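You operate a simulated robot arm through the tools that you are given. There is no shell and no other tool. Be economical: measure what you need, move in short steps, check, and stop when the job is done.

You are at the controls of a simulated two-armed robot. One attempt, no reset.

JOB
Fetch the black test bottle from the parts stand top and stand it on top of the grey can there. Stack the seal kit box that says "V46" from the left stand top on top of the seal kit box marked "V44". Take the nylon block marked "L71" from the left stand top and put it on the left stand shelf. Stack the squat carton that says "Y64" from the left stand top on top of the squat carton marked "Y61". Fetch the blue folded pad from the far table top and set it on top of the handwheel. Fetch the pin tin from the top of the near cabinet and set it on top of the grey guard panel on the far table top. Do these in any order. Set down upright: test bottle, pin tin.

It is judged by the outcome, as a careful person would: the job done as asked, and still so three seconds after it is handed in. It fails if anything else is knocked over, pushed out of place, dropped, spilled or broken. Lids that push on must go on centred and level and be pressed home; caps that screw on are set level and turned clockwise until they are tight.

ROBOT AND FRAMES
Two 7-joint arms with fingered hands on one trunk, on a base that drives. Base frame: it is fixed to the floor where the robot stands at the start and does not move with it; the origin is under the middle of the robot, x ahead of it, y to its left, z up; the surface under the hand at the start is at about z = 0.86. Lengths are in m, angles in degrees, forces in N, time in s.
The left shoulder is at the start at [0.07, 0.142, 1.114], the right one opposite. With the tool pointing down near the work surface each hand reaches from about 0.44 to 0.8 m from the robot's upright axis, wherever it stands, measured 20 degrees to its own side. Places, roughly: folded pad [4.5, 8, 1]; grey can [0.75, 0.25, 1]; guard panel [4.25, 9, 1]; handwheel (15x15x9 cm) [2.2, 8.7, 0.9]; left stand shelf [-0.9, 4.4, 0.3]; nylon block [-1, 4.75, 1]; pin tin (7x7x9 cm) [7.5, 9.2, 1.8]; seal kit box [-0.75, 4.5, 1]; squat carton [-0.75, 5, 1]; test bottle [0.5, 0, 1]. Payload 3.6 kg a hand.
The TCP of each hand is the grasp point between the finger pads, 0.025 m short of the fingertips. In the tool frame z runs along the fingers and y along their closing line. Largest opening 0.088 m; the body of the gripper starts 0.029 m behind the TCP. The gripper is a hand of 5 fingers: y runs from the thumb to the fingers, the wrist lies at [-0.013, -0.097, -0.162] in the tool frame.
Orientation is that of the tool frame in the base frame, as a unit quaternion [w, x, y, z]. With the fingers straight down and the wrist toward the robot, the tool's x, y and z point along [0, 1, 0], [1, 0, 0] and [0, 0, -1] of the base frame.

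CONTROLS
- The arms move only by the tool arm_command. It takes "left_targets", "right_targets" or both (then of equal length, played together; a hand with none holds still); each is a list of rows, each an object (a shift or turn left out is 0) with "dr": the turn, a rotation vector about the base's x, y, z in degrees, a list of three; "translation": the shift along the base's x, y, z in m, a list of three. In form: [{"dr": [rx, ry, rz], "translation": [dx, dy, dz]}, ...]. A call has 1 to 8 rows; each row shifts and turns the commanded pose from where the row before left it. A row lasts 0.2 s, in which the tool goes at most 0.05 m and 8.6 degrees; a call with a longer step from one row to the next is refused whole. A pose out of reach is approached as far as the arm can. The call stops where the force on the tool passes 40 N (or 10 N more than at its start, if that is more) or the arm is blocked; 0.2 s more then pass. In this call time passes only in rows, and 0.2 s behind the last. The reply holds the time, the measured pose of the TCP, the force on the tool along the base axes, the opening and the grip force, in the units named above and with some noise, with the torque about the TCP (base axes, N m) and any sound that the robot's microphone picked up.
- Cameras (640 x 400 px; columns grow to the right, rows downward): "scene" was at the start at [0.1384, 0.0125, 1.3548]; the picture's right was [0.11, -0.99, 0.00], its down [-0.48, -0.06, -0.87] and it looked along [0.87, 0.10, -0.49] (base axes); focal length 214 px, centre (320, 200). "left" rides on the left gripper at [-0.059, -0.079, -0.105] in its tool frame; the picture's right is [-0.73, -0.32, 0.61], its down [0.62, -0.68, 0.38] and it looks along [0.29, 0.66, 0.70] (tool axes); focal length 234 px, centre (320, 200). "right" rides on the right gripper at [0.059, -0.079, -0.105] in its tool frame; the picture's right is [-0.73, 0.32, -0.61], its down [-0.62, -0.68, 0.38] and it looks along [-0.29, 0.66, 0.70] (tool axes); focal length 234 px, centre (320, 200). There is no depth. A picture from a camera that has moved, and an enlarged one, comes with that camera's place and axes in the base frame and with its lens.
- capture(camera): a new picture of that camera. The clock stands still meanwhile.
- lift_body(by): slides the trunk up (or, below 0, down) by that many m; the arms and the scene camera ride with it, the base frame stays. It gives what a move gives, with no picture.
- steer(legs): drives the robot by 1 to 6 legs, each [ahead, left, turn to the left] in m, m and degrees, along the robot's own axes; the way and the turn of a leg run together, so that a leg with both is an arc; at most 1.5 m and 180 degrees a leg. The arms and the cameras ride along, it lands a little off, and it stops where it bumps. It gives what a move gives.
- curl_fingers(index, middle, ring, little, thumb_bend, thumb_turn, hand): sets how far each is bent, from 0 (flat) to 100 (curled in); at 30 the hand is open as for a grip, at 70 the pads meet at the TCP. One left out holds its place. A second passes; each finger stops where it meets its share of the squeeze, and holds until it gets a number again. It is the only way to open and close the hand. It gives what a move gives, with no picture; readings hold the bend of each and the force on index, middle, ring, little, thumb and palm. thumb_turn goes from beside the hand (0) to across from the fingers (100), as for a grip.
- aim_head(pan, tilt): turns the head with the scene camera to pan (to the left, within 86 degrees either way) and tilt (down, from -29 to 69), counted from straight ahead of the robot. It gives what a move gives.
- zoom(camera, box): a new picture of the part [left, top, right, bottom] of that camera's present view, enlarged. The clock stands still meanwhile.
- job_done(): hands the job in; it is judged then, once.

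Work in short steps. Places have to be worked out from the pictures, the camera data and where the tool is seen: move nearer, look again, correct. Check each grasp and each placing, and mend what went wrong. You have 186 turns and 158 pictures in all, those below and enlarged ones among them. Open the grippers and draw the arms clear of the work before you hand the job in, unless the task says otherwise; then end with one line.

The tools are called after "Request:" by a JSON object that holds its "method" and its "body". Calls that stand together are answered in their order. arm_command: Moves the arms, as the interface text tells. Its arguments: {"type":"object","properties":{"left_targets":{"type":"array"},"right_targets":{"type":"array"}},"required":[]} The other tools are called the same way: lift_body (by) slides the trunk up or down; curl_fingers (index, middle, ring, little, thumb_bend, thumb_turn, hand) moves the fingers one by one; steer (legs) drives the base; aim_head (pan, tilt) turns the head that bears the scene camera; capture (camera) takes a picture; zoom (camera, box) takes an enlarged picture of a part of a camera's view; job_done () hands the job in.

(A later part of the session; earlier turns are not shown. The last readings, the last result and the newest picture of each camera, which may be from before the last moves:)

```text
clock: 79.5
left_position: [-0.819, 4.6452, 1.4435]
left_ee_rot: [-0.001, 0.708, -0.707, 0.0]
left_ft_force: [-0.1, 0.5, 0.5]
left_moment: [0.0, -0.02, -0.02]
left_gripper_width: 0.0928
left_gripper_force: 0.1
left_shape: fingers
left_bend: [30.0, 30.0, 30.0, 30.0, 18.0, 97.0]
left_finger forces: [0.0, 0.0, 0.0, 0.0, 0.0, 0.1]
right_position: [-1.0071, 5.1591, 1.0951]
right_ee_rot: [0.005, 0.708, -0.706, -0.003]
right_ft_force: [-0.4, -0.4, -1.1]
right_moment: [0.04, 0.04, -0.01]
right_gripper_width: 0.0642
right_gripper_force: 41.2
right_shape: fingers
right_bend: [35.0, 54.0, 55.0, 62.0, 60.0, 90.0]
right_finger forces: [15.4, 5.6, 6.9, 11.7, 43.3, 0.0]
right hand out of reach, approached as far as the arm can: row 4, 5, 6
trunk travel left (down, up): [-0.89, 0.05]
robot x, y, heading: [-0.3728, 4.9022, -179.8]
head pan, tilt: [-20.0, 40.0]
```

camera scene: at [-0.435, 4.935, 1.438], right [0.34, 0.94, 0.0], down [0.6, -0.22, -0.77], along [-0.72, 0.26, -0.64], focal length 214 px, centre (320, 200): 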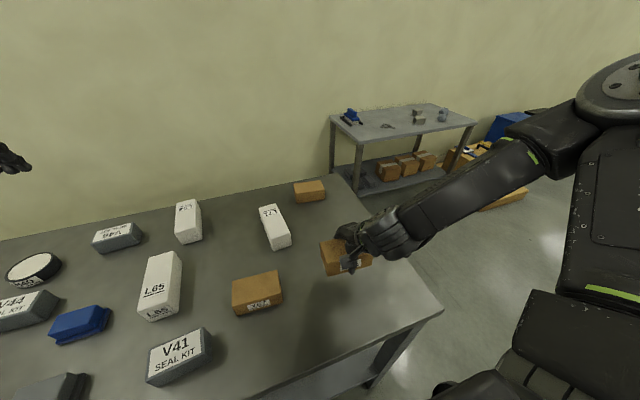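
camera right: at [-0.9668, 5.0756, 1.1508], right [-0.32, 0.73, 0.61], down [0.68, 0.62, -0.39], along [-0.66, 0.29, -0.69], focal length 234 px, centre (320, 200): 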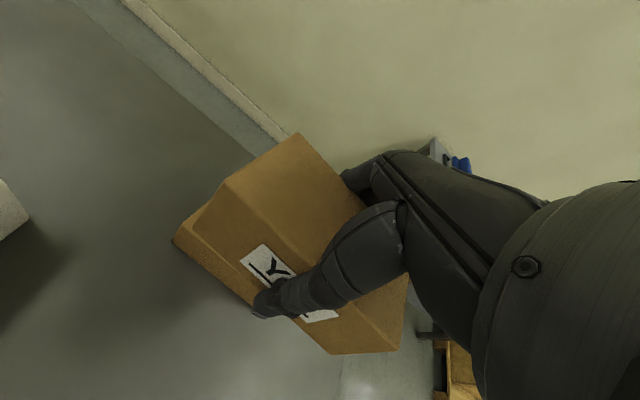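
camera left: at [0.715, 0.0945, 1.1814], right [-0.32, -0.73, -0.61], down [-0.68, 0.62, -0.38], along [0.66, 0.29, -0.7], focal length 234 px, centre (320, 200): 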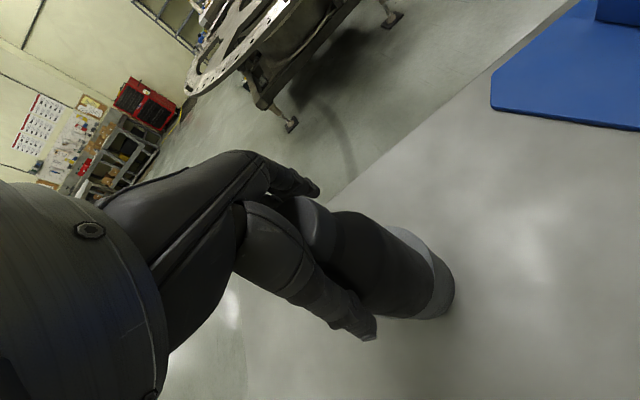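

The limit is real: reach grows with the wrist a bit above the shoulder and with the target more to the side. I raise the arm, lower the trunk by 0.22, and strafe the base left 0.13.

Request:
{"method": "arm_command", "body": {"right_targets": [{"translation": [0.03, 0, 0.035]}, {"translation": [0.03, 0, 0.035]}, {"translation": [0.02, 0, 0.04]}, {"translation": [0, 0, 0.04]}, {"translation": [0, 0, 0.03]}]}}

Request:
{"method": "lift_body", "body": {"by": -0.22}}

Request:
{"method": "steer", "body": {"legs": [[0, 0.13, 0]]}}

```text
clock: 80.7
left_position: [-0.817, 4.6464, 1.4447]
left_ee_rot: [0.001, 0.707, -0.707, 0.0]
left_ft_force: [-0.1, -0.2, 0.1]
left_moment: [-0.03, 0.01, -0.03]
left_gripper_width: 0.0927
left_gripper_force: 0.0
left_shape: fingers
left_bend: [30.0, 30.0, 30.0, 30.0, 18.0, 97.0]
left_finger forces: [0.1, 0.1, 0.1, 0.1, 0.0, 0.0]
right_position: [-0.927, 5.1634, 1.2737]
right_ee_rot: [0.004, 0.708, -0.706, -0.003]
right_ft_force: [1.1, 0.0, -0.7]
right_moment: [0.01, -0.01, -0.03]
right_gripper_width: 0.0639
right_gripper_force: 39.3
right_shape: fingers
right_bend: [36.0, 54.0, 55.0, 63.0, 60.0, 90.0]
right_finger forces: [14.5, 5.4, 6.6, 10.8, 40.9, 0.0]
trunk travel left (down, up): [-0.89, 0.05]
robot x, y, heading: [-0.3793, 4.905, -180.0]
head pan, tilt: [-20.0, 40.0]
```

```text
clock: 83.0
left_position: [-0.8178, 4.6465, 1.225]
left_ee_rot: [0.001, 0.707, -0.707, -0.001]
left_ft_force: [0.1, -0.7, 0.0]
left_moment: [0.01, 0.0, -0.04]
left_gripper_width: 0.093
left_gripper_force: 0.2
left_shape: fingers
left_bend: [30.0, 30.0, 30.0, 30.0, 18.0, 97.0]
left_finger forces: [0.0, 0.0, 0.0, 0.0, 0.0, 0.0]
right_position: [-0.9282, 5.1623, 1.0532]
right_ee_rot: [0.005, 0.708, -0.706, -0.003]
right_ft_force: [-0.1, -0.7, -1.2]
right_moment: [0.03, -0.02, -0.02]
right_gripper_width: 0.064
right_gripper_force: 39.0
right_shape: fingers
right_bend: [36.0, 54.0, 55.0, 63.0, 60.0, 90.0]
right_finger forces: [14.5, 5.3, 6.6, 10.9, 40.7, 0.0]
trunk travel left (down, up): [-0.67, 0.27]
robot x, y, heading: [-0.3744, 4.9051, -180.1]
head pan, tilt: [-20.0, 40.0]
```

```text
clock: 84.3
left_position: [-0.8174, 4.5199, 1.224]
left_ee_rot: [-0.001, -0.707, 0.707, -0.001]
left_ft_force: [0.2, 0.6, 0.1]
left_moment: [-0.03, -0.03, 0.04]
left_gripper_width: 0.0929
left_gripper_force: 0.0
left_shape: fingers
left_bend: [30.0, 30.0, 30.0, 30.0, 18.0, 97.0]
left_finger forces: [0.0, 0.0, 0.0, 0.1, 0.1, 0.0]
right_position: [-0.9278, 5.0357, 1.0526]
right_ee_rot: [0.005, 0.708, -0.706, -0.002]
right_ft_force: [0.0, 0.0, -2.1]
right_moment: [-0.05, -0.01, -0.01]
right_gripper_width: 0.064
right_gripper_force: 39.1
right_shape: fingers
right_bend: [36.0, 54.0, 55.0, 63.0, 60.0, 90.0]
right_finger forces: [14.5, 5.2, 6.6, 10.9, 40.7, 0.1]
trunk travel left (down, up): [-0.67, 0.27]
robot x, y, heading: [-0.3752, 4.7767, 180.1]
head pan, tilt: [-20.0, 40.0]
```

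Now I extend toward Y61 again: TCP target (−1.073, 5.120).

Request:
{"method": "arm_command", "body": {"right_targets": [{"translation": [-0.036, 0.022, 0]}, {"translation": [-0.036, 0.021, 0]}, {"translation": [-0.036, 0.021, 0]}, {"translation": [-0.037, 0.021, -0.01]}]}}

Request:
{"method": "zoom", "body": {"camera": "scene", "box": [280, 120, 440, 220]}}

Request:
{"method": "capture", "body": {"camera": "right"}}

```text
clock: 85.3
left_position: [-0.82, 4.5207, 1.2247]
left_ee_rot: [0.0, -0.707, 0.707, -0.001]
left_ft_force: [-0.2, 0.8, 0.2]
left_moment: [0.04, 0.02, 0.03]
left_gripper_width: 0.0929
left_gripper_force: 0.0
left_shape: fingers
left_bend: [30.0, 30.0, 30.0, 30.0, 18.0, 97.0]
left_finger forces: [0.0, 0.0, 0.0, 0.0, 0.0, 0.0]
right_position: [-1.0752, 5.1209, 1.042]
right_ee_rot: [0.004, 0.709, -0.705, -0.001]
right_ft_force: [0.4, 1.0, -2.2]
right_moment: [0.01, 0.0, -0.01]
right_gripper_width: 0.0636
right_gripper_force: 38.0
right_shape: fingers
right_bend: [36.0, 54.0, 55.0, 63.0, 60.0, 90.0]
right_finger forces: [14.2, 5.3, 6.6, 10.6, 40.0, 0.1]
trunk travel left (down, up): [-0.67, 0.27]
robot x, y, heading: [-0.3801, 4.7766, 180.0]
head pan, tilt: [-20.0, 40.0]
```

```text
4.00 times, centred on (360, 170) of scene
camera zoom: at [-0.5104, 4.808, 1.3576], right [0.34, 0.94, 0.0], down [0.61, -0.22, -0.76], along [-0.72, 0.26, -0.64], focal length 858 px, centre (160, 320)
```

zoom: 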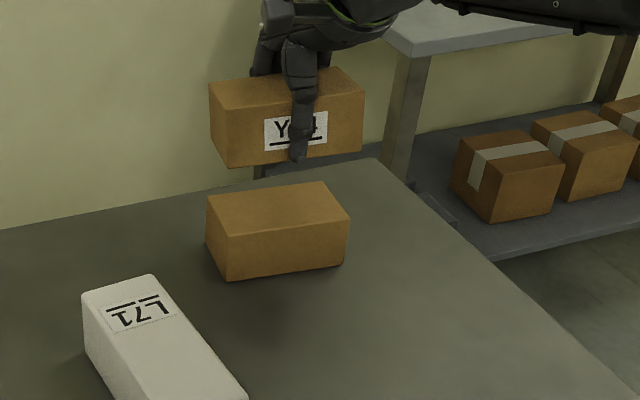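

```text
105 pictures are left
camera right: at [-0.9948, 5.063, 1.1457], right [-0.32, 0.73, 0.61], down [0.68, 0.62, -0.39], along [-0.66, 0.29, -0.69], focal length 234 px, centre (320, 200)
```

right: 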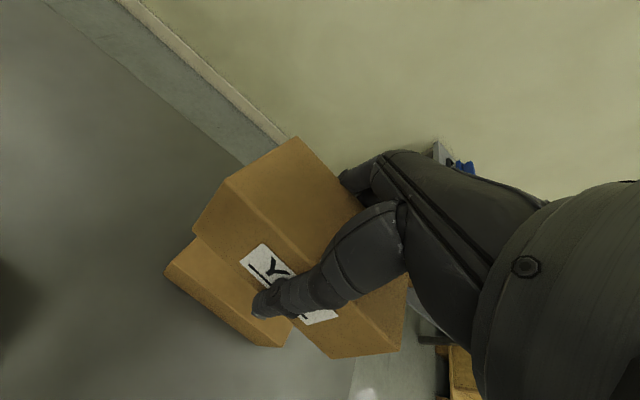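

Reach is good now. The held box is offset about (−8, +7) mm from Y61, so I correct and lower in stages.

Request:
{"method": "arm_command", "body": {"right_targets": [{"translation": [0.005, -0.006, -0.02]}, {"translation": [0, 0, -0.02]}]}}

Request:
{"method": "zoom", "body": {"camera": "scene", "box": [280, 120, 440, 220]}}

Request:
{"method": "capture", "body": {"camera": "right"}}

```text
clock: 85.9
left_position: [-0.8178, 4.519, 1.2231]
left_ee_rot: [0.0, 0.708, -0.707, 0.0]
left_ft_force: [0.6, 0.1, -0.3]
left_moment: [-0.01, -0.02, -0.02]
left_gripper_width: 0.0931
left_gripper_force: 0.0
left_shape: fingers
left_bend: [30.0, 30.0, 30.0, 30.0, 18.0, 97.0]
left_finger forces: [0.0, 0.0, 0.0, 0.0, 0.0, 0.0]
right_position: [-1.0685, 5.1115, 1.0013]
right_ee_rot: [-0.005, -0.707, 0.707, 0.002]
right_ft_force: [0.1, -0.3, -1.3]
right_moment: [-0.02, 0.01, -0.01]
right_gripper_width: 0.0637
right_gripper_force: 38.1
right_shape: fingers
right_bend: [36.0, 54.0, 56.0, 63.0, 60.0, 90.0]
right_finger forces: [14.1, 5.2, 6.5, 10.5, 39.6, 0.0]
trunk travel left (down, up): [-0.67, 0.27]
robot x, y, heading: [-0.377, 4.7742, 179.8]
head pan, tilt: [-20.0, 40.0]
```

```text
4.00 times, centred on (360, 170) of scene
camera zoom: at [-0.5089, 4.8076, 1.3578], right [0.34, 0.94, 0.0], down [0.6, -0.22, -0.77], along [-0.72, 0.26, -0.64], focal length 858 px, centre (160, 320)
```

zoom: 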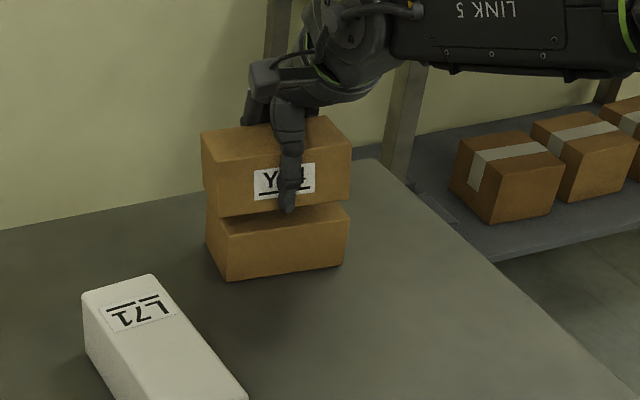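

```text
103 pictures are left
camera right: at [-0.9885, 5.0543, 1.1063], right [-0.32, 0.73, 0.61], down [0.68, 0.62, -0.39], along [-0.66, 0.29, -0.69], focal length 234 px, centre (320, 200)
```

right: 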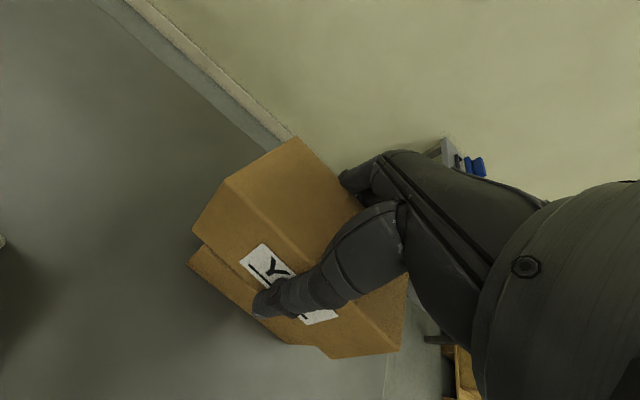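

Alignment looks good, so I lower the remaining ~2 cm gently.

Request:
{"method": "arm_command", "body": {"right_targets": [{"translation": [0, 0.002, -0.012]}, {"translation": [0, 0, -0.006]}]}}

Request:
{"method": "arm_command", "body": {"right_targets": [{"translation": [0, 0, -0.003]}]}}

Request:
{"method": "zoom", "body": {"camera": "scene", "box": [300, 140, 400, 200]}}

```text
clock: 86.5
left_position: [-0.8167, 4.518, 1.2242]
left_ee_rot: [-0.001, -0.707, 0.707, 0.0]
left_ft_force: [0.5, -0.3, 0.1]
left_moment: [0.02, 0.01, -0.02]
left_gripper_width: 0.0933
left_gripper_force: 0.0
left_shape: fingers
left_bend: [30.0, 30.0, 30.0, 30.0, 18.0, 97.0]
left_finger forces: [0.0, 0.1, 0.0, 0.0, 0.0, 0.1]
right_position: [-1.067, 5.114, 0.9858]
right_ee_rot: [0.006, 0.708, -0.706, -0.003]
right_ft_force: [-2.0, 1.3, 2.2]
right_moment: [-0.18, 0.15, -0.09]
right_gripper_width: 0.0636
right_gripper_force: 39.2
right_shape: fingers
right_bend: [36.0, 54.0, 56.0, 63.0, 60.0, 90.0]
right_finger forces: [17.0, 5.5, 6.7, 10.2, 40.5, 0.0]
trunk travel left (down, up): [-0.67, 0.27]
robot x, y, heading: [-0.3745, 4.7764, 179.9]
head pan, tilt: [-20.0, 40.0]
```

```text
clock: 86.9
left_position: [-0.8162, 4.5182, 1.2251]
left_ee_rot: [0.001, 0.707, -0.707, -0.001]
left_ft_force: [-0.5, -0.2, -0.6]
left_moment: [0.0, 0.0, 0.0]
left_gripper_width: 0.0931
left_gripper_force: 0.0
left_shape: fingers
left_bend: [30.0, 30.0, 30.0, 30.0, 18.0, 97.0]
left_finger forces: [0.0, 0.0, 0.1, 0.0, 0.0, 0.0]
right_position: [-1.0654, 5.1161, 0.9832]
right_ee_rot: [0.006, 0.707, -0.707, -0.004]
right_ft_force: [-0.3, 3.0, 9.2]
right_moment: [-0.43, 0.43, -0.05]
right_gripper_width: 0.064
right_gripper_force: 42.5
right_shape: fingers
right_bend: [36.0, 54.0, 56.0, 63.0, 60.0, 90.0]
right_finger forces: [19.5, 6.0, 6.8, 10.0, 42.7, 0.0]
trunk travel left (down, up): [-0.67, 0.27]
robot x, y, heading: [-0.3753, 4.7734, 180.3]
head pan, tilt: [-20.0, 40.0]
```

```text
6.40 times, centred on (350, 170) of scene
camera zoom: at [-0.5051, 4.8067, 1.3583], right [0.34, 0.94, 0.0], down [0.6, -0.22, -0.77], along [-0.72, 0.26, -0.64], focal length 1373 px, centre (128, 392)
```

zoom: 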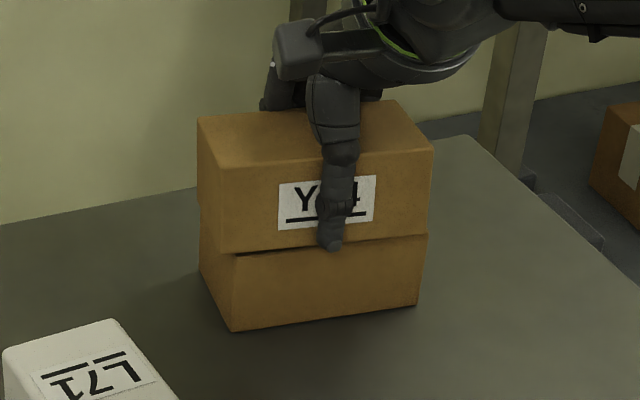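

It is touching (9 N) with a slight tilt at the left end. I press 2 mm more to settle it, then release.

Request:
{"method": "arm_command", "body": {"right_targets": [{"translation": [0, 0, -0.003]}]}}

Request:
{"method": "curl_fingers", "body": {"hand": "right", "index": 30, "middle": 30, "ring": 30, "little": 30, "thumb_bend": 20}}

Request:
{"method": "zoom", "body": {"camera": "scene", "box": [300, 140, 400, 200]}}

Request:
{"method": "capture", "body": {"camera": "right"}}

```text
clock: 87.3
left_position: [-0.815, 4.5179, 1.2258]
left_ee_rot: [-0.001, -0.707, 0.707, 0.001]
left_ft_force: [-0.5, 0.3, -0.8]
left_moment: [-0.01, 0.02, -0.02]
left_gripper_width: 0.0929
left_gripper_force: 0.0
left_shape: fingers
left_bend: [30.0, 30.0, 30.0, 30.0, 18.0, 97.0]
left_finger forces: [0.1, 0.1, 0.0, 0.0, 0.0, 0.0]
right_position: [-1.0655, 5.1138, 0.9824]
right_ee_rot: [-0.006, -0.707, 0.707, 0.005]
right_ft_force: [0.0, 3.7, 19.4]
right_moment: [-0.47, 0.64, -0.1]
right_gripper_width: 0.0645
right_gripper_force: 44.2
right_shape: fingers
right_bend: [35.0, 54.0, 55.0, 63.0, 61.0, 90.0]
right_finger forces: [21.7, 6.2, 7.3, 9.4, 44.4, 0.0]
trunk travel left (down, up): [-0.67, 0.27]
robot x, y, heading: [-0.3725, 4.7759, 179.9]
head pan, tilt: [-20.0, 40.0]
```

```text
clock: 88.3
left_position: [-0.818, 4.5173, 1.2246]
left_ee_rot: [0.001, 0.708, -0.707, -0.001]
left_ft_force: [0.2, 0.3, -1.1]
left_moment: [0.02, 0.0, -0.02]
left_gripper_width: 0.0931
left_gripper_force: 0.0
left_shape: fingers
left_bend: [30.0, 30.0, 30.0, 30.0, 18.0, 97.0]
left_finger forces: [0.0, 0.1, 0.1, 0.0, 0.0, 0.0]
right_position: [-1.0667, 5.1138, 0.9801]
right_ee_rot: [0.005, 0.708, -0.706, -0.003]
right_ft_force: [-0.1, 0.1, 3.9]
right_moment: [-0.02, 0.08, -0.05]
right_gripper_width: 0.0967
right_gripper_force: 4.2
right_shape: fingers
right_bend: [28.0, 30.0, 30.0, 30.0, 19.0, 97.0]
right_finger forces: [5.0, 0.1, 0.0, 0.1, 4.0, 0.0]
trunk travel left (down, up): [-0.67, 0.27]
robot x, y, heading: [-0.3768, 4.7761, 180.0]
head pan, tilt: [-20.0, 40.0]
```

```text
6.40 times, centred on (350, 170) of scene
camera zoom: at [-0.5063, 4.806, 1.358], right [0.34, 0.94, 0.0], down [0.6, -0.22, -0.77], along [-0.72, 0.26, -0.64], focal length 1373 px, centre (128, 392)
```

zoom: 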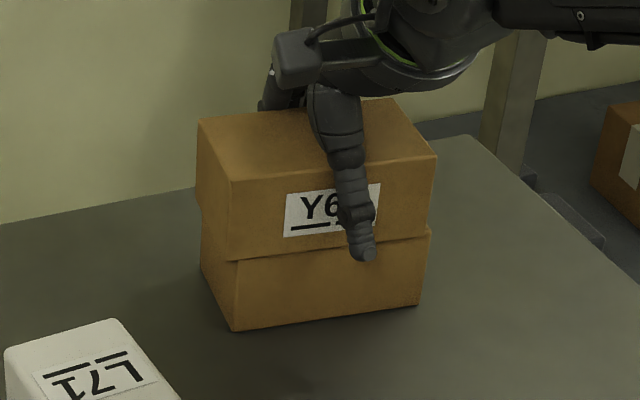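

```text
100 pictures are left
camera right: at [-0.9862, 5.0558, 1.0842], right [-0.32, 0.73, 0.61], down [0.68, 0.62, -0.39], along [-0.66, 0.29, -0.69], focal length 234 px, centre (320, 200)
```

right: 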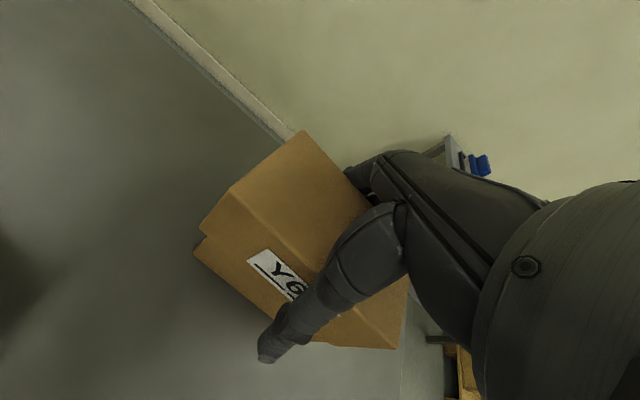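

The box is flat on Y61. The index and thumb still touch, so I open further and lift away.

Request:
{"method": "curl_fingers", "body": {"hand": "right", "index": 18, "middle": 20, "ring": 20, "little": 20, "thumb_bend": 8}}

Request:
{"method": "arm_command", "body": {"right_targets": [{"translation": [0, 0, 0.02]}, {"translation": [0, 0, 0.03]}, {"translation": [0, 0, 0.04]}]}}

Request:
{"method": "zoom", "body": {"camera": "scene", "box": [200, 100, 440, 250]}}

```text
clock: 89.3
left_position: [-0.8171, 4.517, 1.2243]
left_ee_rot: [0.001, 0.707, -0.707, 0.0]
left_ft_force: [-0.9, -0.1, -1.0]
left_moment: [-0.02, -0.02, 0.0]
left_gripper_width: 0.0929
left_gripper_force: 0.1
left_shape: fingers
left_bend: [30.0, 30.0, 30.0, 30.0, 18.0, 97.0]
left_finger forces: [0.0, 0.0, 0.0, 0.0, 0.0, 0.0]
right_position: [-1.0672, 5.1139, 0.9796]
right_ee_rot: [0.006, 0.707, -0.707, -0.003]
right_ft_force: [0.3, -1.2, 0.5]
right_moment: [0.0, -0.01, 0.01]
right_gripper_width: 0.1121
right_gripper_force: 0.8
right_shape: fingers
right_bend: [18.0, 20.0, 20.0, 20.0, 8.0, 97.0]
right_finger forces: [0.2, 0.1, 0.0, 0.1, 1.3, 0.0]
trunk travel left (down, up): [-0.67, 0.27]
robot x, y, heading: [-0.3773, 4.776, 180.2]
head pan, tilt: [-20.0, 40.0]
```

```text
clock: 90.1
left_position: [-0.8188, 4.517, 1.2241]
left_ee_rot: [0.0, 0.707, -0.707, 0.0]
left_ft_force: [-0.4, 0.2, -0.3]
left_moment: [-0.01, 0.04, -0.03]
left_gripper_width: 0.0933
left_gripper_force: 0.1
left_shape: fingers
left_bend: [30.0, 30.0, 30.0, 30.0, 18.0, 97.0]
left_finger forces: [0.0, 0.1, 0.0, 0.0, 0.1, 0.0]
right_position: [-1.0683, 5.1147, 1.0673]
right_ee_rot: [0.005, 0.708, -0.706, -0.003]
right_ft_force: [0.1, -0.7, 0.7]
right_moment: [-0.03, -0.03, 0.01]
right_gripper_width: 0.1122
right_gripper_force: 0.1
right_shape: fingers
right_bend: [18.0, 20.0, 20.0, 20.0, 8.0, 97.0]
right_finger forces: [0.0, 0.1, 0.1, 0.0, 0.1, 0.0]
trunk travel left (down, up): [-0.67, 0.27]
robot x, y, heading: [-0.3728, 4.776, 179.9]
head pan, tilt: [-20.0, 40.0]
```

```text
2.67 times, centred on (320, 175) of scene
camera zoom: at [-0.5067, 4.8063, 1.358], right [0.34, 0.94, 0.0], down [0.6, -0.22, -0.77], along [-0.72, 0.26, -0.64], focal length 572 px, centre (320, 267)
```

zoom: 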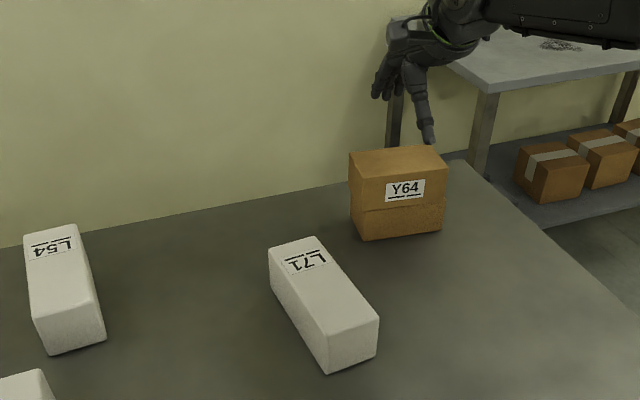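

Carton stack is done. L71's centre is about (−0.949, 4.967), its long axis along x with yaw ≈ +5°, and its top at 0.943. I move above it while turning the right hand +95° so it closes across y.

Request:
{"method": "arm_command", "body": {"right_targets": [{"dr": [0, 0, 8], "translation": [0.015, -0.0185, 0.008]}, {"dr": [0, 0, 8], "translation": [0.015, -0.0185, 0.008]}, {"dr": [0, 0, 8], "translation": [0.015, -0.0185, 0.008]}, {"dr": [0, 0, 8], "translation": [0.015, -0.0185, 0.008]}, {"dr": [0, 0, 8], "translation": [0.015, -0.0185, 0]}, {"dr": [0, 0, 8], "translation": [0.015, -0.0185, 0]}, {"dr": [0, 0, 8], "translation": [0.015, -0.0185, 0]}, {"dr": [0, 0, 8], "translation": [0.014, -0.0185, 0]}]}}

Request:
{"method": "arm_command", "body": {"right_targets": [{"dr": [0, 0, 8]}, {"dr": [0, 0, 8]}, {"dr": [0, 0, 8]}, {"dr": [0, 0, 7]}]}}

Request:
{"method": "capture", "body": {"camera": "right"}}

Request:
{"method": "capture", "body": {"camera": "scene"}}

```text
clock: 91.9
left_position: [-0.8185, 4.5165, 1.2247]
left_ee_rot: [-0.001, -0.707, 0.707, 0.001]
left_ft_force: [0.1, 0.6, -0.2]
left_moment: [0.02, 0.0, -0.04]
left_gripper_width: 0.0928
left_gripper_force: 0.0
left_shape: fingers
left_bend: [30.0, 30.0, 30.0, 30.0, 18.0, 97.0]
left_finger forces: [0.0, 0.0, 0.1, 0.1, 0.0, 0.0]
right_position: [-0.8159, 4.8337, 1.0808]
right_ee_rot: [0.004, 0.974, -0.227, -0.002]
right_ft_force: [0.5, -0.5, -0.5]
right_moment: [-0.03, 0.01, 0.01]
right_gripper_width: 0.1123
right_gripper_force: 0.0
right_shape: fingers
right_bend: [18.0, 20.0, 20.0, 20.0, 8.0, 97.0]
right_finger forces: [0.0, 0.1, 0.0, 0.0, 0.1, 0.0]
right hand out of reach, approached as far as the arm can: row 2, 3, 4, 5, 6, 7, 8
trunk travel left (down, up): [-0.67, 0.27]
robot x, y, heading: [-0.3768, 4.7787, 179.9]
head pan, tilt: [-20.0, 40.0]
```

```text
clock: 92.9
left_position: [-0.8168, 4.5181, 1.2246]
left_ee_rot: [-0.001, 0.707, -0.707, -0.001]
left_ft_force: [0.2, -0.3, 0.0]
left_moment: [0.03, -0.01, 0.04]
left_gripper_width: 0.0929
left_gripper_force: 0.1
left_shape: fingers
left_bend: [30.0, 30.0, 30.0, 30.0, 18.0, 97.0]
left_finger forces: [0.0, 0.0, 0.1, 0.0, 0.1, 0.0]
right_position: [-0.6546, 4.7422, 1.0548]
right_ee_rot: [0.005, 0.999, 0.036, -0.003]
right_ft_force: [0.6, 0.3, 0.6]
right_moment: [-0.01, 0.02, 0.05]
right_gripper_width: 0.1122
right_gripper_force: 0.1
right_shape: fingers
right_bend: [18.0, 20.0, 20.0, 20.0, 8.0, 97.0]
right_finger forces: [0.0, 0.0, 0.0, 0.0, 0.0, 0.0]
right hand out of reach, approached as far as the arm can: row 1, 2, 3, 4
trunk travel left (down, up): [-0.67, 0.27]
robot x, y, heading: [-0.3767, 4.7784, 179.8]
head pan, tilt: [-20.0, 40.0]
```

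```text
98 pictures are left
camera right: at [-0.601, 4.826, 1.1601], right [-0.7, -0.37, 0.62], down [-0.67, 0.63, -0.39], along [-0.24, -0.69, -0.69], focal length 234 px, centre (320, 200)
```

right: 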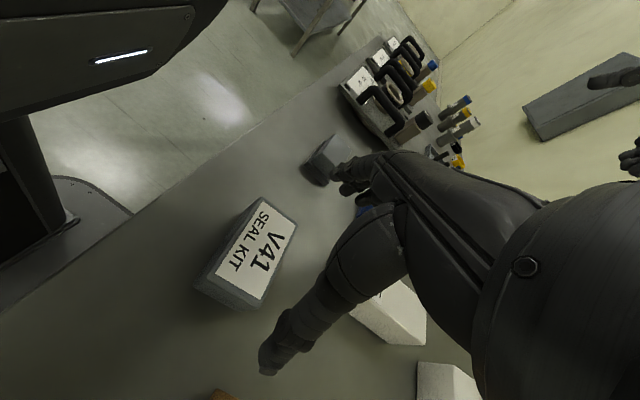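

```text
97 pictures are left
camera scene: at [-0.5066, 4.8064, 1.358], right [0.34, 0.94, 0.0], down [0.6, -0.22, -0.77], along [-0.72, 0.26, -0.64], focal length 214 px, centre (320, 200)
```

scene: 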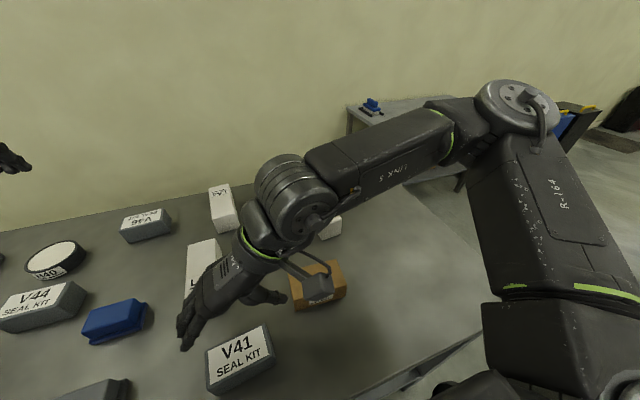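

The +95° turn doesn't suit this arm from this side, so I'll take L71 later from the stand's end. First I raise the right hand, unwind it and park it at the right.

Request:
{"method": "arm_command", "body": {"right_targets": [{"translation": [0, 0, 0.045]}, {"translation": [0, 0, 0.045]}, {"dr": [0, 0, -8.5], "translation": [0, 0.02, 0.03]}, {"dr": [0, 0, -8.5], "translation": [0, 0.03, 0.02]}, {"dr": [0, 0, -8.5], "translation": [0, 0.03, 0]}, {"dr": [0, 0, -8.5], "translation": [0, 0.03, 0]}, {"dr": [0, 0, -8.5], "translation": [0, 0.03, 0]}, {"dr": [0, 0, -8.5], "translation": [0, 0.03, 0]}]}}

Request:
{"method": "arm_command", "body": {"right_targets": [{"dr": [0, 0, -8.5], "translation": [0, 0.02, 0]}, {"dr": [0, 0, -8.5], "translation": [0, 0.02, 0]}, {"dr": [0, 0, -8.5], "translation": [0, 0.02, 0]}, {"dr": [0, 0, -8.5], "translation": [0, 0.02, 0]}, {"dr": [0, 0, -8.5], "translation": [0, 0, 0.02]}]}}

Request:
{"method": "aim_head", "body": {"pan": 25, "tilt": 38}}

Request:
{"method": "capture", "body": {"camera": "scene"}}

Request:
{"method": "capture", "body": {"camera": "left"}}

```text
clock: 94.7
left_position: [-0.8178, 4.519, 1.2252]
left_ee_rot: [-0.001, -0.707, 0.707, 0.002]
left_ft_force: [1.1, 0.0, -0.6]
left_moment: [0.01, -0.04, -0.04]
left_gripper_width: 0.0932
left_gripper_force: 0.0
left_shape: fingers
left_bend: [30.0, 30.0, 30.0, 30.0, 18.0, 97.0]
left_finger forces: [0.0, 0.1, 0.0, 0.0, 0.0, 0.0]
right_position: [-0.6377, 4.9196, 1.1921]
right_ee_rot: [0.007, 0.921, -0.39, -0.001]
right_ft_force: [0.4, -0.4, -0.7]
right_moment: [-0.01, 0.0, -0.03]
right_gripper_width: 0.1122
right_gripper_force: 0.0
right_shape: fingers
right_bend: [18.0, 20.0, 20.0, 20.0, 8.0, 97.0]
right_finger forces: [0.0, 0.1, 0.0, 0.1, 0.1, 0.1]
right hand out of reach, approached as far as the arm can: row 1, 2
trunk travel left (down, up): [-0.67, 0.27]
robot x, y, heading: [-0.3761, 4.7785, 180.0]
head pan, tilt: [-20.0, 40.0]
```

```text
clock: 95.9
left_position: [-0.8174, 4.5157, 1.2257]
left_ee_rot: [0.0, -0.707, 0.707, 0.001]
left_ft_force: [1.0, -0.7, 0.6]
left_moment: [0.02, -0.04, 0.0]
left_gripper_width: 0.0931
left_gripper_force: 0.1
left_shape: fingers
left_bend: [30.0, 30.0, 30.0, 30.0, 18.0, 97.0]
left_finger forces: [0.0, 0.0, 0.0, 0.0, 0.0, 0.0]
right_position: [-0.6398, 4.9984, 1.2114]
right_ee_rot: [0.004, 0.717, -0.697, -0.004]
right_ft_force: [0.0, -0.9, 0.6]
right_moment: [-0.03, 0.0, -0.01]
right_gripper_width: 0.1125
right_gripper_force: 0.2
right_shape: fingers
right_bend: [18.0, 20.0, 20.0, 20.0, 8.0, 97.0]
right_finger forces: [0.1, 0.1, 0.0, 0.0, 0.0, 0.0]
trunk travel left (down, up): [-0.67, 0.27]
robot x, y, heading: [-0.3762, 4.7768, 180.0]
head pan, tilt: [-20.0, 40.0]
```

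```text
clock: 97.0
left_position: [-0.8183, 4.5179, 1.2252]
left_ee_rot: [-0.001, -0.707, 0.708, 0.001]
left_ft_force: [-0.1, 0.6, -0.1]
left_moment: [-0.01, 0.03, 0.03]
left_gripper_width: 0.093
left_gripper_force: 0.0
left_shape: fingers
left_bend: [30.0, 30.0, 30.0, 30.0, 18.0, 97.0]
left_finger forces: [0.0, 0.1, 0.0, 0.0, 0.0, 0.0]
right_position: [-0.6407, 4.9998, 1.2116]
right_ee_rot: [0.005, 0.717, -0.697, -0.003]
right_ft_force: [0.0, -0.2, -0.4]
right_moment: [0.0, 0.02, 0.02]
right_gripper_width: 0.1123
right_gripper_force: 0.0
right_shape: fingers
right_bend: [18.0, 20.0, 20.0, 20.0, 8.0, 97.0]
right_finger forces: [0.0, 0.1, 0.0, 0.1, 0.1, 0.1]
trunk travel left (down, up): [-0.67, 0.27]
robot x, y, heading: [-0.3752, 4.7729, 179.9]
head pan, tilt: [25.0, 38.0]
```

```text
96 pictures are left
camera scene: at [-0.5056, 4.7411, 1.3609], right [-0.42, 0.91, 0.0], down [0.56, 0.26, -0.79], along [-0.71, -0.33, -0.62], focal length 214 px, centre (320, 200)
```

scene: 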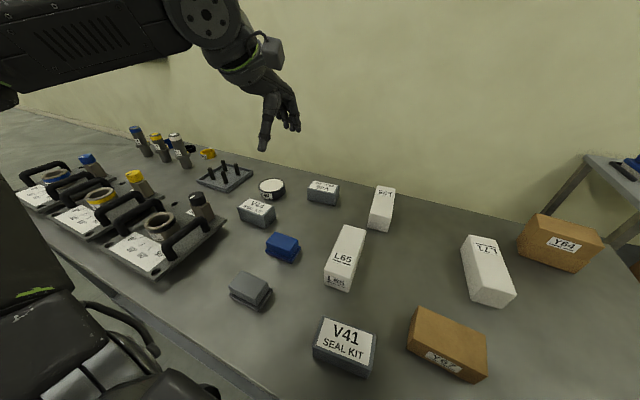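

```text
95 pictures are left
camera left: at [-0.7396, 4.5754, 1.3295], right [0.32, 0.73, -0.61], down [0.68, -0.62, -0.38], along [-0.66, -0.29, -0.7], focal length 234 px, centre (320, 200)
```

left: 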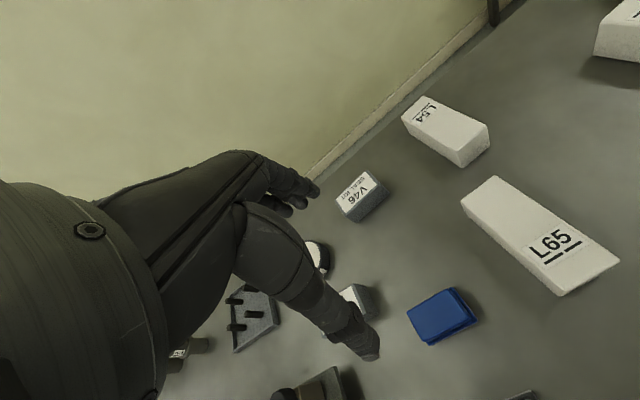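

I zoom in on V46 and V44 for exact positions.

Request:
{"method": "zoom", "body": {"camera": "scene", "box": [220, 160, 360, 240]}}

Request:
{"method": "zoom", "body": {"camera": "left", "box": [300, 140, 440, 240]}}

```text
4.57 times, centred on (290, 200) of scene
camera zoom: at [-0.5056, 4.7411, 1.3609], right [-0.42, 0.91, 0.0], down [0.56, 0.26, -0.79], along [-0.71, -0.33, -0.62], focal length 980 px, centre (457, 200)
```

zoom: 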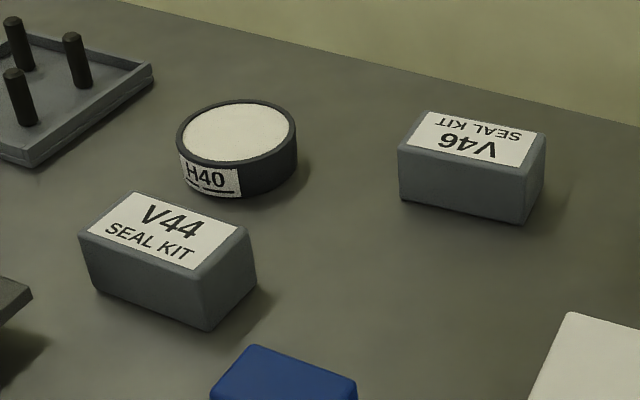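

```text
4.00 times, centred on (370, 190) of left
camera zoom: at [-0.7396, 4.5754, 1.3295], right [0.32, 0.73, -0.61], down [0.68, -0.62, -0.38], along [-0.66, -0.29, -0.7], focal length 937 px, centre (120, 240)
```

zoom: 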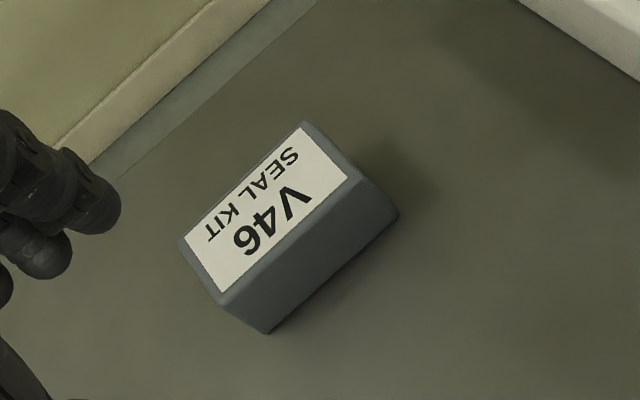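

V46's centre is (−1.057, 4.495), yaw +5°; V44's centre is (−0.876, 4.351), yaw about +1°. I lower the trunk 8 cm, open the left hand wide and move above V46.

Request:
{"method": "lift_body", "body": {"by": -0.08}}

Request:
{"method": "curl_fingers", "body": {"hand": "left", "index": 20, "middle": 20, "ring": 20, "little": 20, "thumb_bend": 12}}

Request:
{"method": "arm_command", "body": {"left_targets": [{"dr": [0, 0, 5], "translation": [-0.04, -0.004, 0]}, {"translation": [-0.04, -0.004, 0]}, {"translation": [-0.04, -0.004, 0]}, {"translation": [-0.04, -0.004, 0]}, {"translation": [-0.04, -0.004, -0.02]}, {"translation": [-0.037, -0.003, -0.03]}, {"translation": [0, 0, -0.04]}]}}

Request:
{"method": "capture", "body": {"camera": "left"}}

Request:
{"method": "zoom", "body": {"camera": "scene", "box": [220, 120, 380, 220]}}

```text
clock: 98.2
left_position: [-0.8179, 4.5181, 1.1442]
left_ee_rot: [0.001, 0.707, -0.707, -0.001]
left_ft_force: [0.5, -0.3, -0.1]
left_moment: [0.01, -0.01, -0.02]
left_gripper_width: 0.093
left_gripper_force: 0.0
left_shape: fingers
left_bend: [30.0, 30.0, 30.0, 30.0, 18.0, 97.0]
left_finger forces: [0.1, 0.0, 0.0, 0.1, 0.0, 0.0]
right_position: [-0.6408, 4.9987, 1.1318]
right_ee_rot: [0.006, 0.717, -0.697, -0.002]
right_ft_force: [-0.1, -0.7, 0.1]
right_moment: [0.0, 0.0, 0.03]
right_gripper_width: 0.1121
right_gripper_force: 0.1
right_shape: fingers
right_bend: [18.0, 20.0, 20.0, 20.0, 8.0, 97.0]
right_finger forces: [0.0, 0.0, 0.0, 0.0, 0.0, 0.1]
trunk travel left (down, up): [-0.59, 0.35]
robot x, y, heading: [-0.3769, 4.7757, 179.9]
head pan, tilt: [25.0, 38.0]
```

```text
clock: 99.2
left_position: [-0.8174, 4.5176, 1.1445]
left_ee_rot: [0.0, -0.707, 0.707, 0.0]
left_ft_force: [0.0, -0.3, 0.7]
left_moment: [-0.02, 0.0, -0.02]
left_gripper_width: 0.1086
left_gripper_force: 0.1
left_shape: fingers
left_bend: [20.0, 20.0, 20.0, 20.0, 12.0, 97.0]
left_finger forces: [0.0, 0.0, 0.0, 0.0, 0.1, 0.0]
right_position: [-0.6401, 4.999, 1.1316]
right_ee_rot: [0.004, 0.717, -0.697, -0.003]
right_ft_force: [-0.1, 0.3, 0.1]
right_moment: [0.02, -0.03, 0.01]
right_gripper_width: 0.1123
right_gripper_force: 0.1
right_shape: fingers
right_bend: [18.0, 20.0, 20.0, 20.0, 8.0, 97.0]
right_finger forces: [0.0, 0.0, 0.0, 0.0, 0.1, 0.0]
trunk travel left (down, up): [-0.59, 0.35]
robot x, y, heading: [-0.3739, 4.7786, 179.9]
head pan, tilt: [25.0, 38.0]
```

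```text
clock: 100.8
left_position: [-1.055, 4.4933, 1.0553]
left_ee_rot: [0.0, 0.737, -0.675, -0.001]
left_ft_force: [0.3, -0.1, 0.5]
left_moment: [0.01, -0.01, -0.04]
left_gripper_width: 0.1084
left_gripper_force: 0.0
left_shape: fingers
left_bend: [20.0, 20.0, 20.0, 20.0, 12.0, 97.0]
left_finger forces: [0.0, 0.1, 0.0, 0.0, 0.1, 0.1]
right_position: [-0.6415, 4.9997, 1.132]
right_ee_rot: [0.004, 0.717, -0.697, -0.003]
right_ft_force: [0.5, 0.0, 0.3]
right_moment: [0.02, 0.02, 0.0]
right_gripper_width: 0.1123
right_gripper_force: 0.1
right_shape: fingers
right_bend: [18.0, 20.0, 20.0, 20.0, 8.0, 97.0]
right_finger forces: [0.0, 0.0, 0.0, 0.1, 0.0, 0.1]
trunk travel left (down, up): [-0.59, 0.35]
robot x, y, heading: [-0.3749, 4.7777, 180.1]
head pan, tilt: [25.0, 38.0]
```

```text
92 pictures are left
camera left: at [-0.9829, 4.5573, 1.159], right [0.26, 0.75, -0.61], down [0.73, -0.56, -0.39], along [-0.63, -0.35, -0.69], focal length 234 px, centre (320, 200)
```

left: 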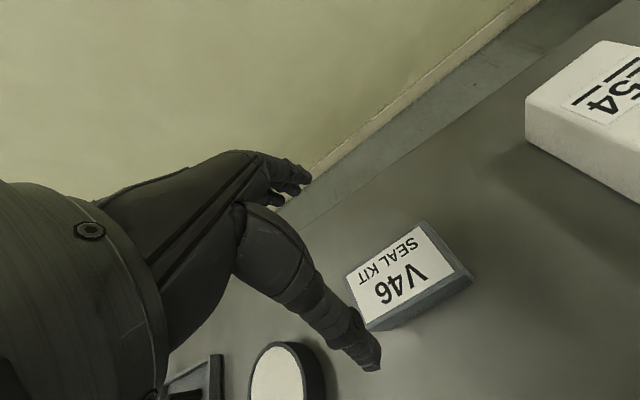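

```text
4.00 times, centred on (300, 170) of scene
camera zoom: at [-0.5046, 4.7409, 1.2811], right [-0.42, 0.91, 0.0], down [0.56, 0.26, -0.79], along [-0.71, -0.33, -0.62], focal length 858 px, centre (400, 320)
```

zoom: 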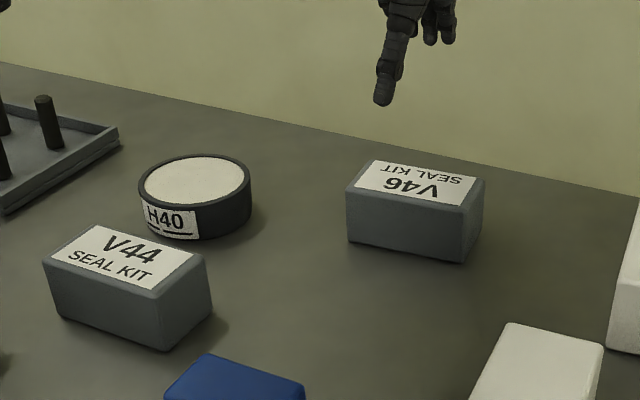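

Centred within a few mm. I descend to z≈0.934.

Request:
{"method": "arm_command", "body": {"left_targets": [{"translation": [0.003, 0.003, -0.04]}, {"translation": [0, 0, -0.04]}, {"translation": [0, 0, -0.03]}, {"translation": [0, 0, -0.012]}]}}

Request:
{"method": "capture", "body": {"camera": "left"}}

Request:
{"method": "zoom", "body": {"camera": "scene", "box": [220, 120, 380, 220]}}

```text
clock: 101.8
left_position: [-1.051, 4.4986, 0.93]
left_ee_rot: [0.0, 0.737, -0.676, 0.0]
left_ft_force: [0.3, -0.2, -0.2]
left_moment: [0.01, -0.02, 0.0]
left_gripper_width: 0.1087
left_gripper_force: 0.1
left_shape: fingers
left_bend: [20.0, 20.0, 20.0, 20.0, 12.0, 97.0]
left_finger forces: [0.0, 0.1, 0.0, 0.1, 0.1, 0.0]
right_position: [-0.6417, 4.9989, 1.132]
right_ee_rot: [0.004, 0.717, -0.697, -0.003]
right_ft_force: [0.0, -0.4, -0.6]
right_moment: [0.0, -0.01, -0.01]
right_gripper_width: 0.1121
right_gripper_force: 0.0
right_shape: fingers
right_bend: [18.0, 20.0, 20.0, 20.0, 8.0, 97.0]
right_finger forces: [0.1, 0.1, 0.0, 0.0, 0.1, 0.0]
trunk travel left (down, up): [-0.59, 0.35]
robot x, y, heading: [-0.373, 4.7734, 180.4]
head pan, tilt: [25.0, 38.0]
```

```text
90 pictures are left
camera left: at [-0.9781, 4.5617, 1.0357], right [0.26, 0.75, -0.61], down [0.73, -0.56, -0.38], along [-0.63, -0.35, -0.7], focal length 234 px, centre (320, 200)
```

left: 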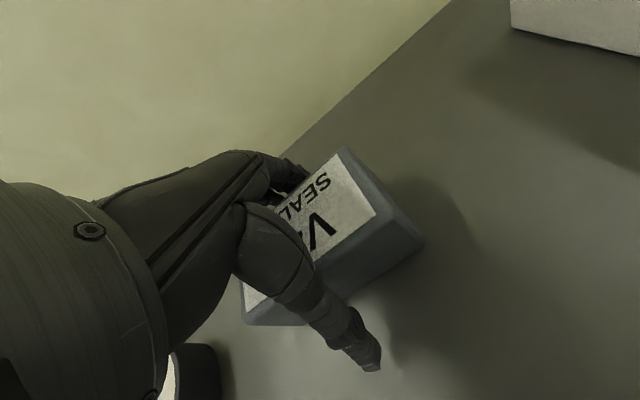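

```text
4.00 times, centred on (300, 170) of scene
camera zoom: at [-0.5056, 4.7411, 1.2809], right [-0.42, 0.91, 0.0], down [0.56, 0.26, -0.79], along [-0.71, -0.33, -0.62], focal length 858 px, centre (400, 320)
```

zoom: 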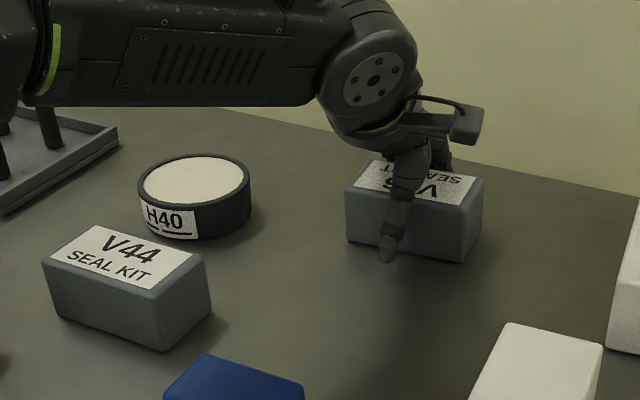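

The box is well between thumb and fingers, so I close and lift.

Request:
{"method": "curl_fingers", "body": {"hand": "left", "index": 70, "middle": 70, "ring": 70, "little": 70, "thumb_bend": 70}}

Request:
{"method": "arm_command", "body": {"left_targets": [{"translation": [0, 0, 0.02]}, {"translation": [0.01, 0, 0.03]}, {"translation": [0.02, 0, 0.04]}, {"translation": [0.02, 0, 0.03]}]}}

Request:
{"method": "capture", "body": {"camera": "left"}}

Request:
{"method": "zoom", "body": {"camera": "scene", "box": [220, 110, 380, 230]}}

```text
clock: 102.8
left_position: [-1.0516, 4.4981, 0.9321]
left_ee_rot: [0.0, 0.737, -0.676, -0.001]
left_ft_force: [-1.6, -0.3, 4.4]
left_moment: [-0.03, 0.16, -0.07]
left_gripper_width: 0.0501
left_gripper_force: 40.9
left_shape: fingers
left_bend: [49.0, 58.0, 58.0, 61.0, 57.0, 91.0]
left_finger forces: [16.1, 8.2, 7.9, 9.0, 41.0, 0.0]
right_position: [-0.6398, 5.0004, 1.1313]
right_ee_rot: [0.005, 0.716, -0.698, -0.002]
right_ft_force: [0.9, 0.7, 1.3]
right_moment: [-0.01, -0.02, -0.04]
right_gripper_width: 0.1123
right_gripper_force: 0.0
right_shape: fingers
right_bend: [18.0, 20.0, 20.0, 20.0, 8.0, 97.0]
right_finger forces: [0.0, 0.1, 0.1, 0.0, 0.1, 0.0]
trunk travel left (down, up): [-0.59, 0.35]
robot x, y, heading: [-0.3763, 4.7765, 179.9]
head pan, tilt: [25.0, 38.0]
```

```text
clock: 103.8
left_position: [-1.0012, 4.4977, 1.0545]
left_ee_rot: [0.002, 0.737, -0.675, -0.001]
left_ft_force: [-0.2, -0.1, -1.8]
left_moment: [-0.01, 0.04, 0.0]
left_gripper_width: 0.0498
left_gripper_force: 39.9
left_shape: fingers
left_bend: [49.0, 58.0, 59.0, 61.0, 57.0, 91.0]
left_finger forces: [15.6, 7.6, 7.1, 8.3, 39.5, 0.1]
right_position: [-0.6398, 4.9992, 1.1326]
right_ee_rot: [0.005, 0.717, -0.697, -0.004]
right_ft_force: [0.3, -0.4, -0.7]
right_moment: [-0.05, 0.01, 0.0]
right_gripper_width: 0.1122
right_gripper_force: 0.0
right_shape: fingers
right_bend: [18.0, 20.0, 20.0, 20.0, 8.0, 97.0]
right_finger forces: [0.0, 0.0, 0.1, 0.0, 0.1, 0.0]
trunk travel left (down, up): [-0.59, 0.35]
robot x, y, heading: [-0.3752, 4.7744, 180.1]
head pan, tilt: [25.0, 38.0]
```

```text
88 pictures are left
camera left: at [-0.9283, 4.5629, 1.1591], right [0.26, 0.75, -0.61], down [0.73, -0.56, -0.38], along [-0.63, -0.35, -0.69], focal length 234 px, centre (320, 200)
```

left: 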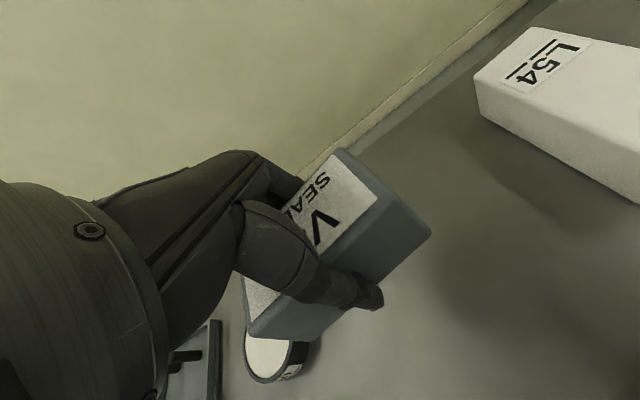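

```text
3.33 times, centred on (300, 170) of scene
camera zoom: at [-0.5048, 4.7414, 1.281], right [-0.42, 0.91, 0.0], down [0.56, 0.26, -0.79], along [-0.71, -0.33, -0.62], focal length 715 px, centre (387, 300)
```

zoom: 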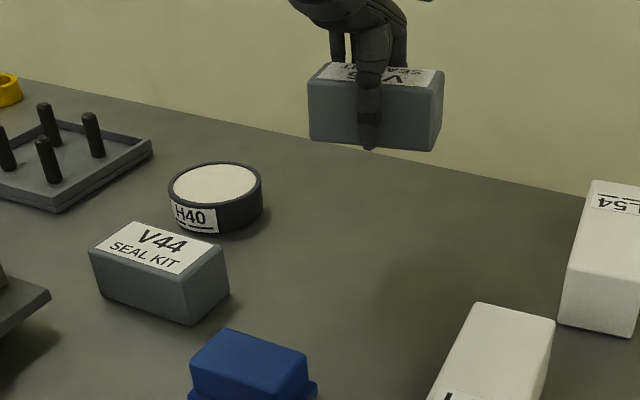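

V46 is held (offset about −12 mm in x from the TCP, yaw ≈9°). I move it over V44: TCP target (−0.864, 4.353), turning −8°.

Request:
{"method": "arm_command", "body": {"left_targets": [{"dr": [0, 0, -4], "translation": [0.0274, -0.029, 0]}, {"dr": [0, 0, -4], "translation": [0.0274, -0.029, 0]}, {"translation": [0.0274, -0.029, 0]}, {"translation": [0.0274, -0.029, 0]}, {"translation": [0.0274, -0.029, -0.01]}]}}

Request:
{"method": "capture", "body": {"camera": "left"}}

Request:
{"method": "zoom", "body": {"camera": "scene", "box": [190, 130, 350, 230]}}

```text
clock: 105.0
left_position: [-0.8655, 4.3518, 1.0428]
left_ee_rot: [0.0, -0.688, 0.726, 0.001]
left_ft_force: [0.0, -0.4, -2.8]
left_moment: [0.01, -0.02, 0.01]
left_gripper_width: 0.0499
left_gripper_force: 38.7
left_shape: fingers
left_bend: [49.0, 59.0, 59.0, 62.0, 57.0, 91.0]
left_finger forces: [15.7, 7.5, 6.9, 7.8, 39.5, 0.0]
right_position: [-0.6393, 4.9976, 1.1322]
right_ee_rot: [0.004, 0.717, -0.697, -0.004]
right_ft_force: [0.6, -0.1, -0.4]
right_moment: [0.0, 0.02, -0.03]
right_gripper_width: 0.1123
right_gripper_force: 0.1
right_shape: fingers
right_bend: [18.0, 20.0, 20.0, 20.0, 8.0, 97.0]
right_finger forces: [0.0, 0.0, 0.0, 0.0, 0.1, 0.0]
trunk travel left (down, up): [-0.59, 0.35]
robot x, y, heading: [-0.3749, 4.7722, 179.8]
head pan, tilt: [25.0, 38.0]
```

```text
86 pictures are left
camera left: at [-0.7836, 4.4047, 1.1472], right [0.36, 0.71, -0.61], down [0.65, -0.66, -0.39], along [-0.67, -0.25, -0.69], focal length 234 px, centre (320, 200)
```

left: 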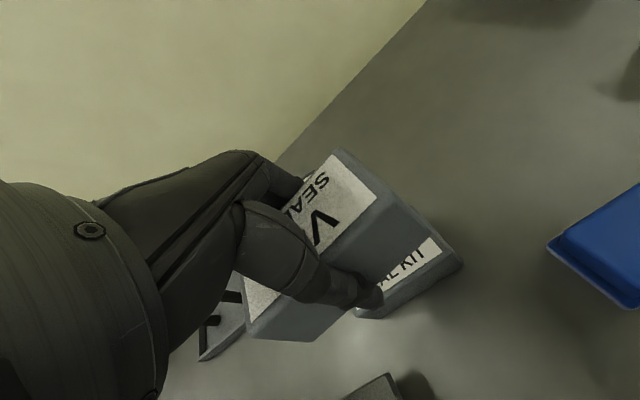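

```text
4.00 times, centred on (270, 180) of scene
camera zoom: at [-0.5051, 4.7394, 1.281], right [-0.42, 0.91, 0.0], down [0.56, 0.26, -0.79], along [-0.71, -0.33, -0.62], focal length 858 px, centre (520, 280)
```

zoom: 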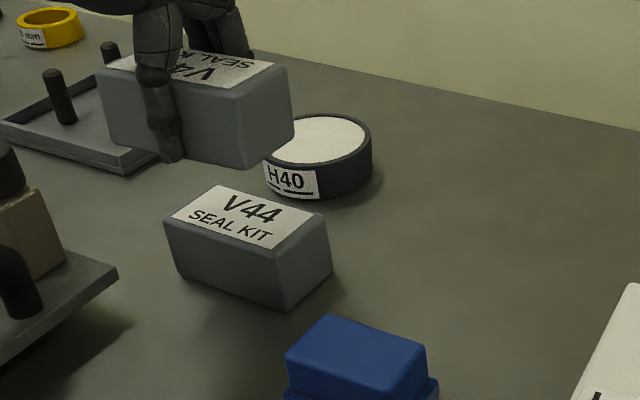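

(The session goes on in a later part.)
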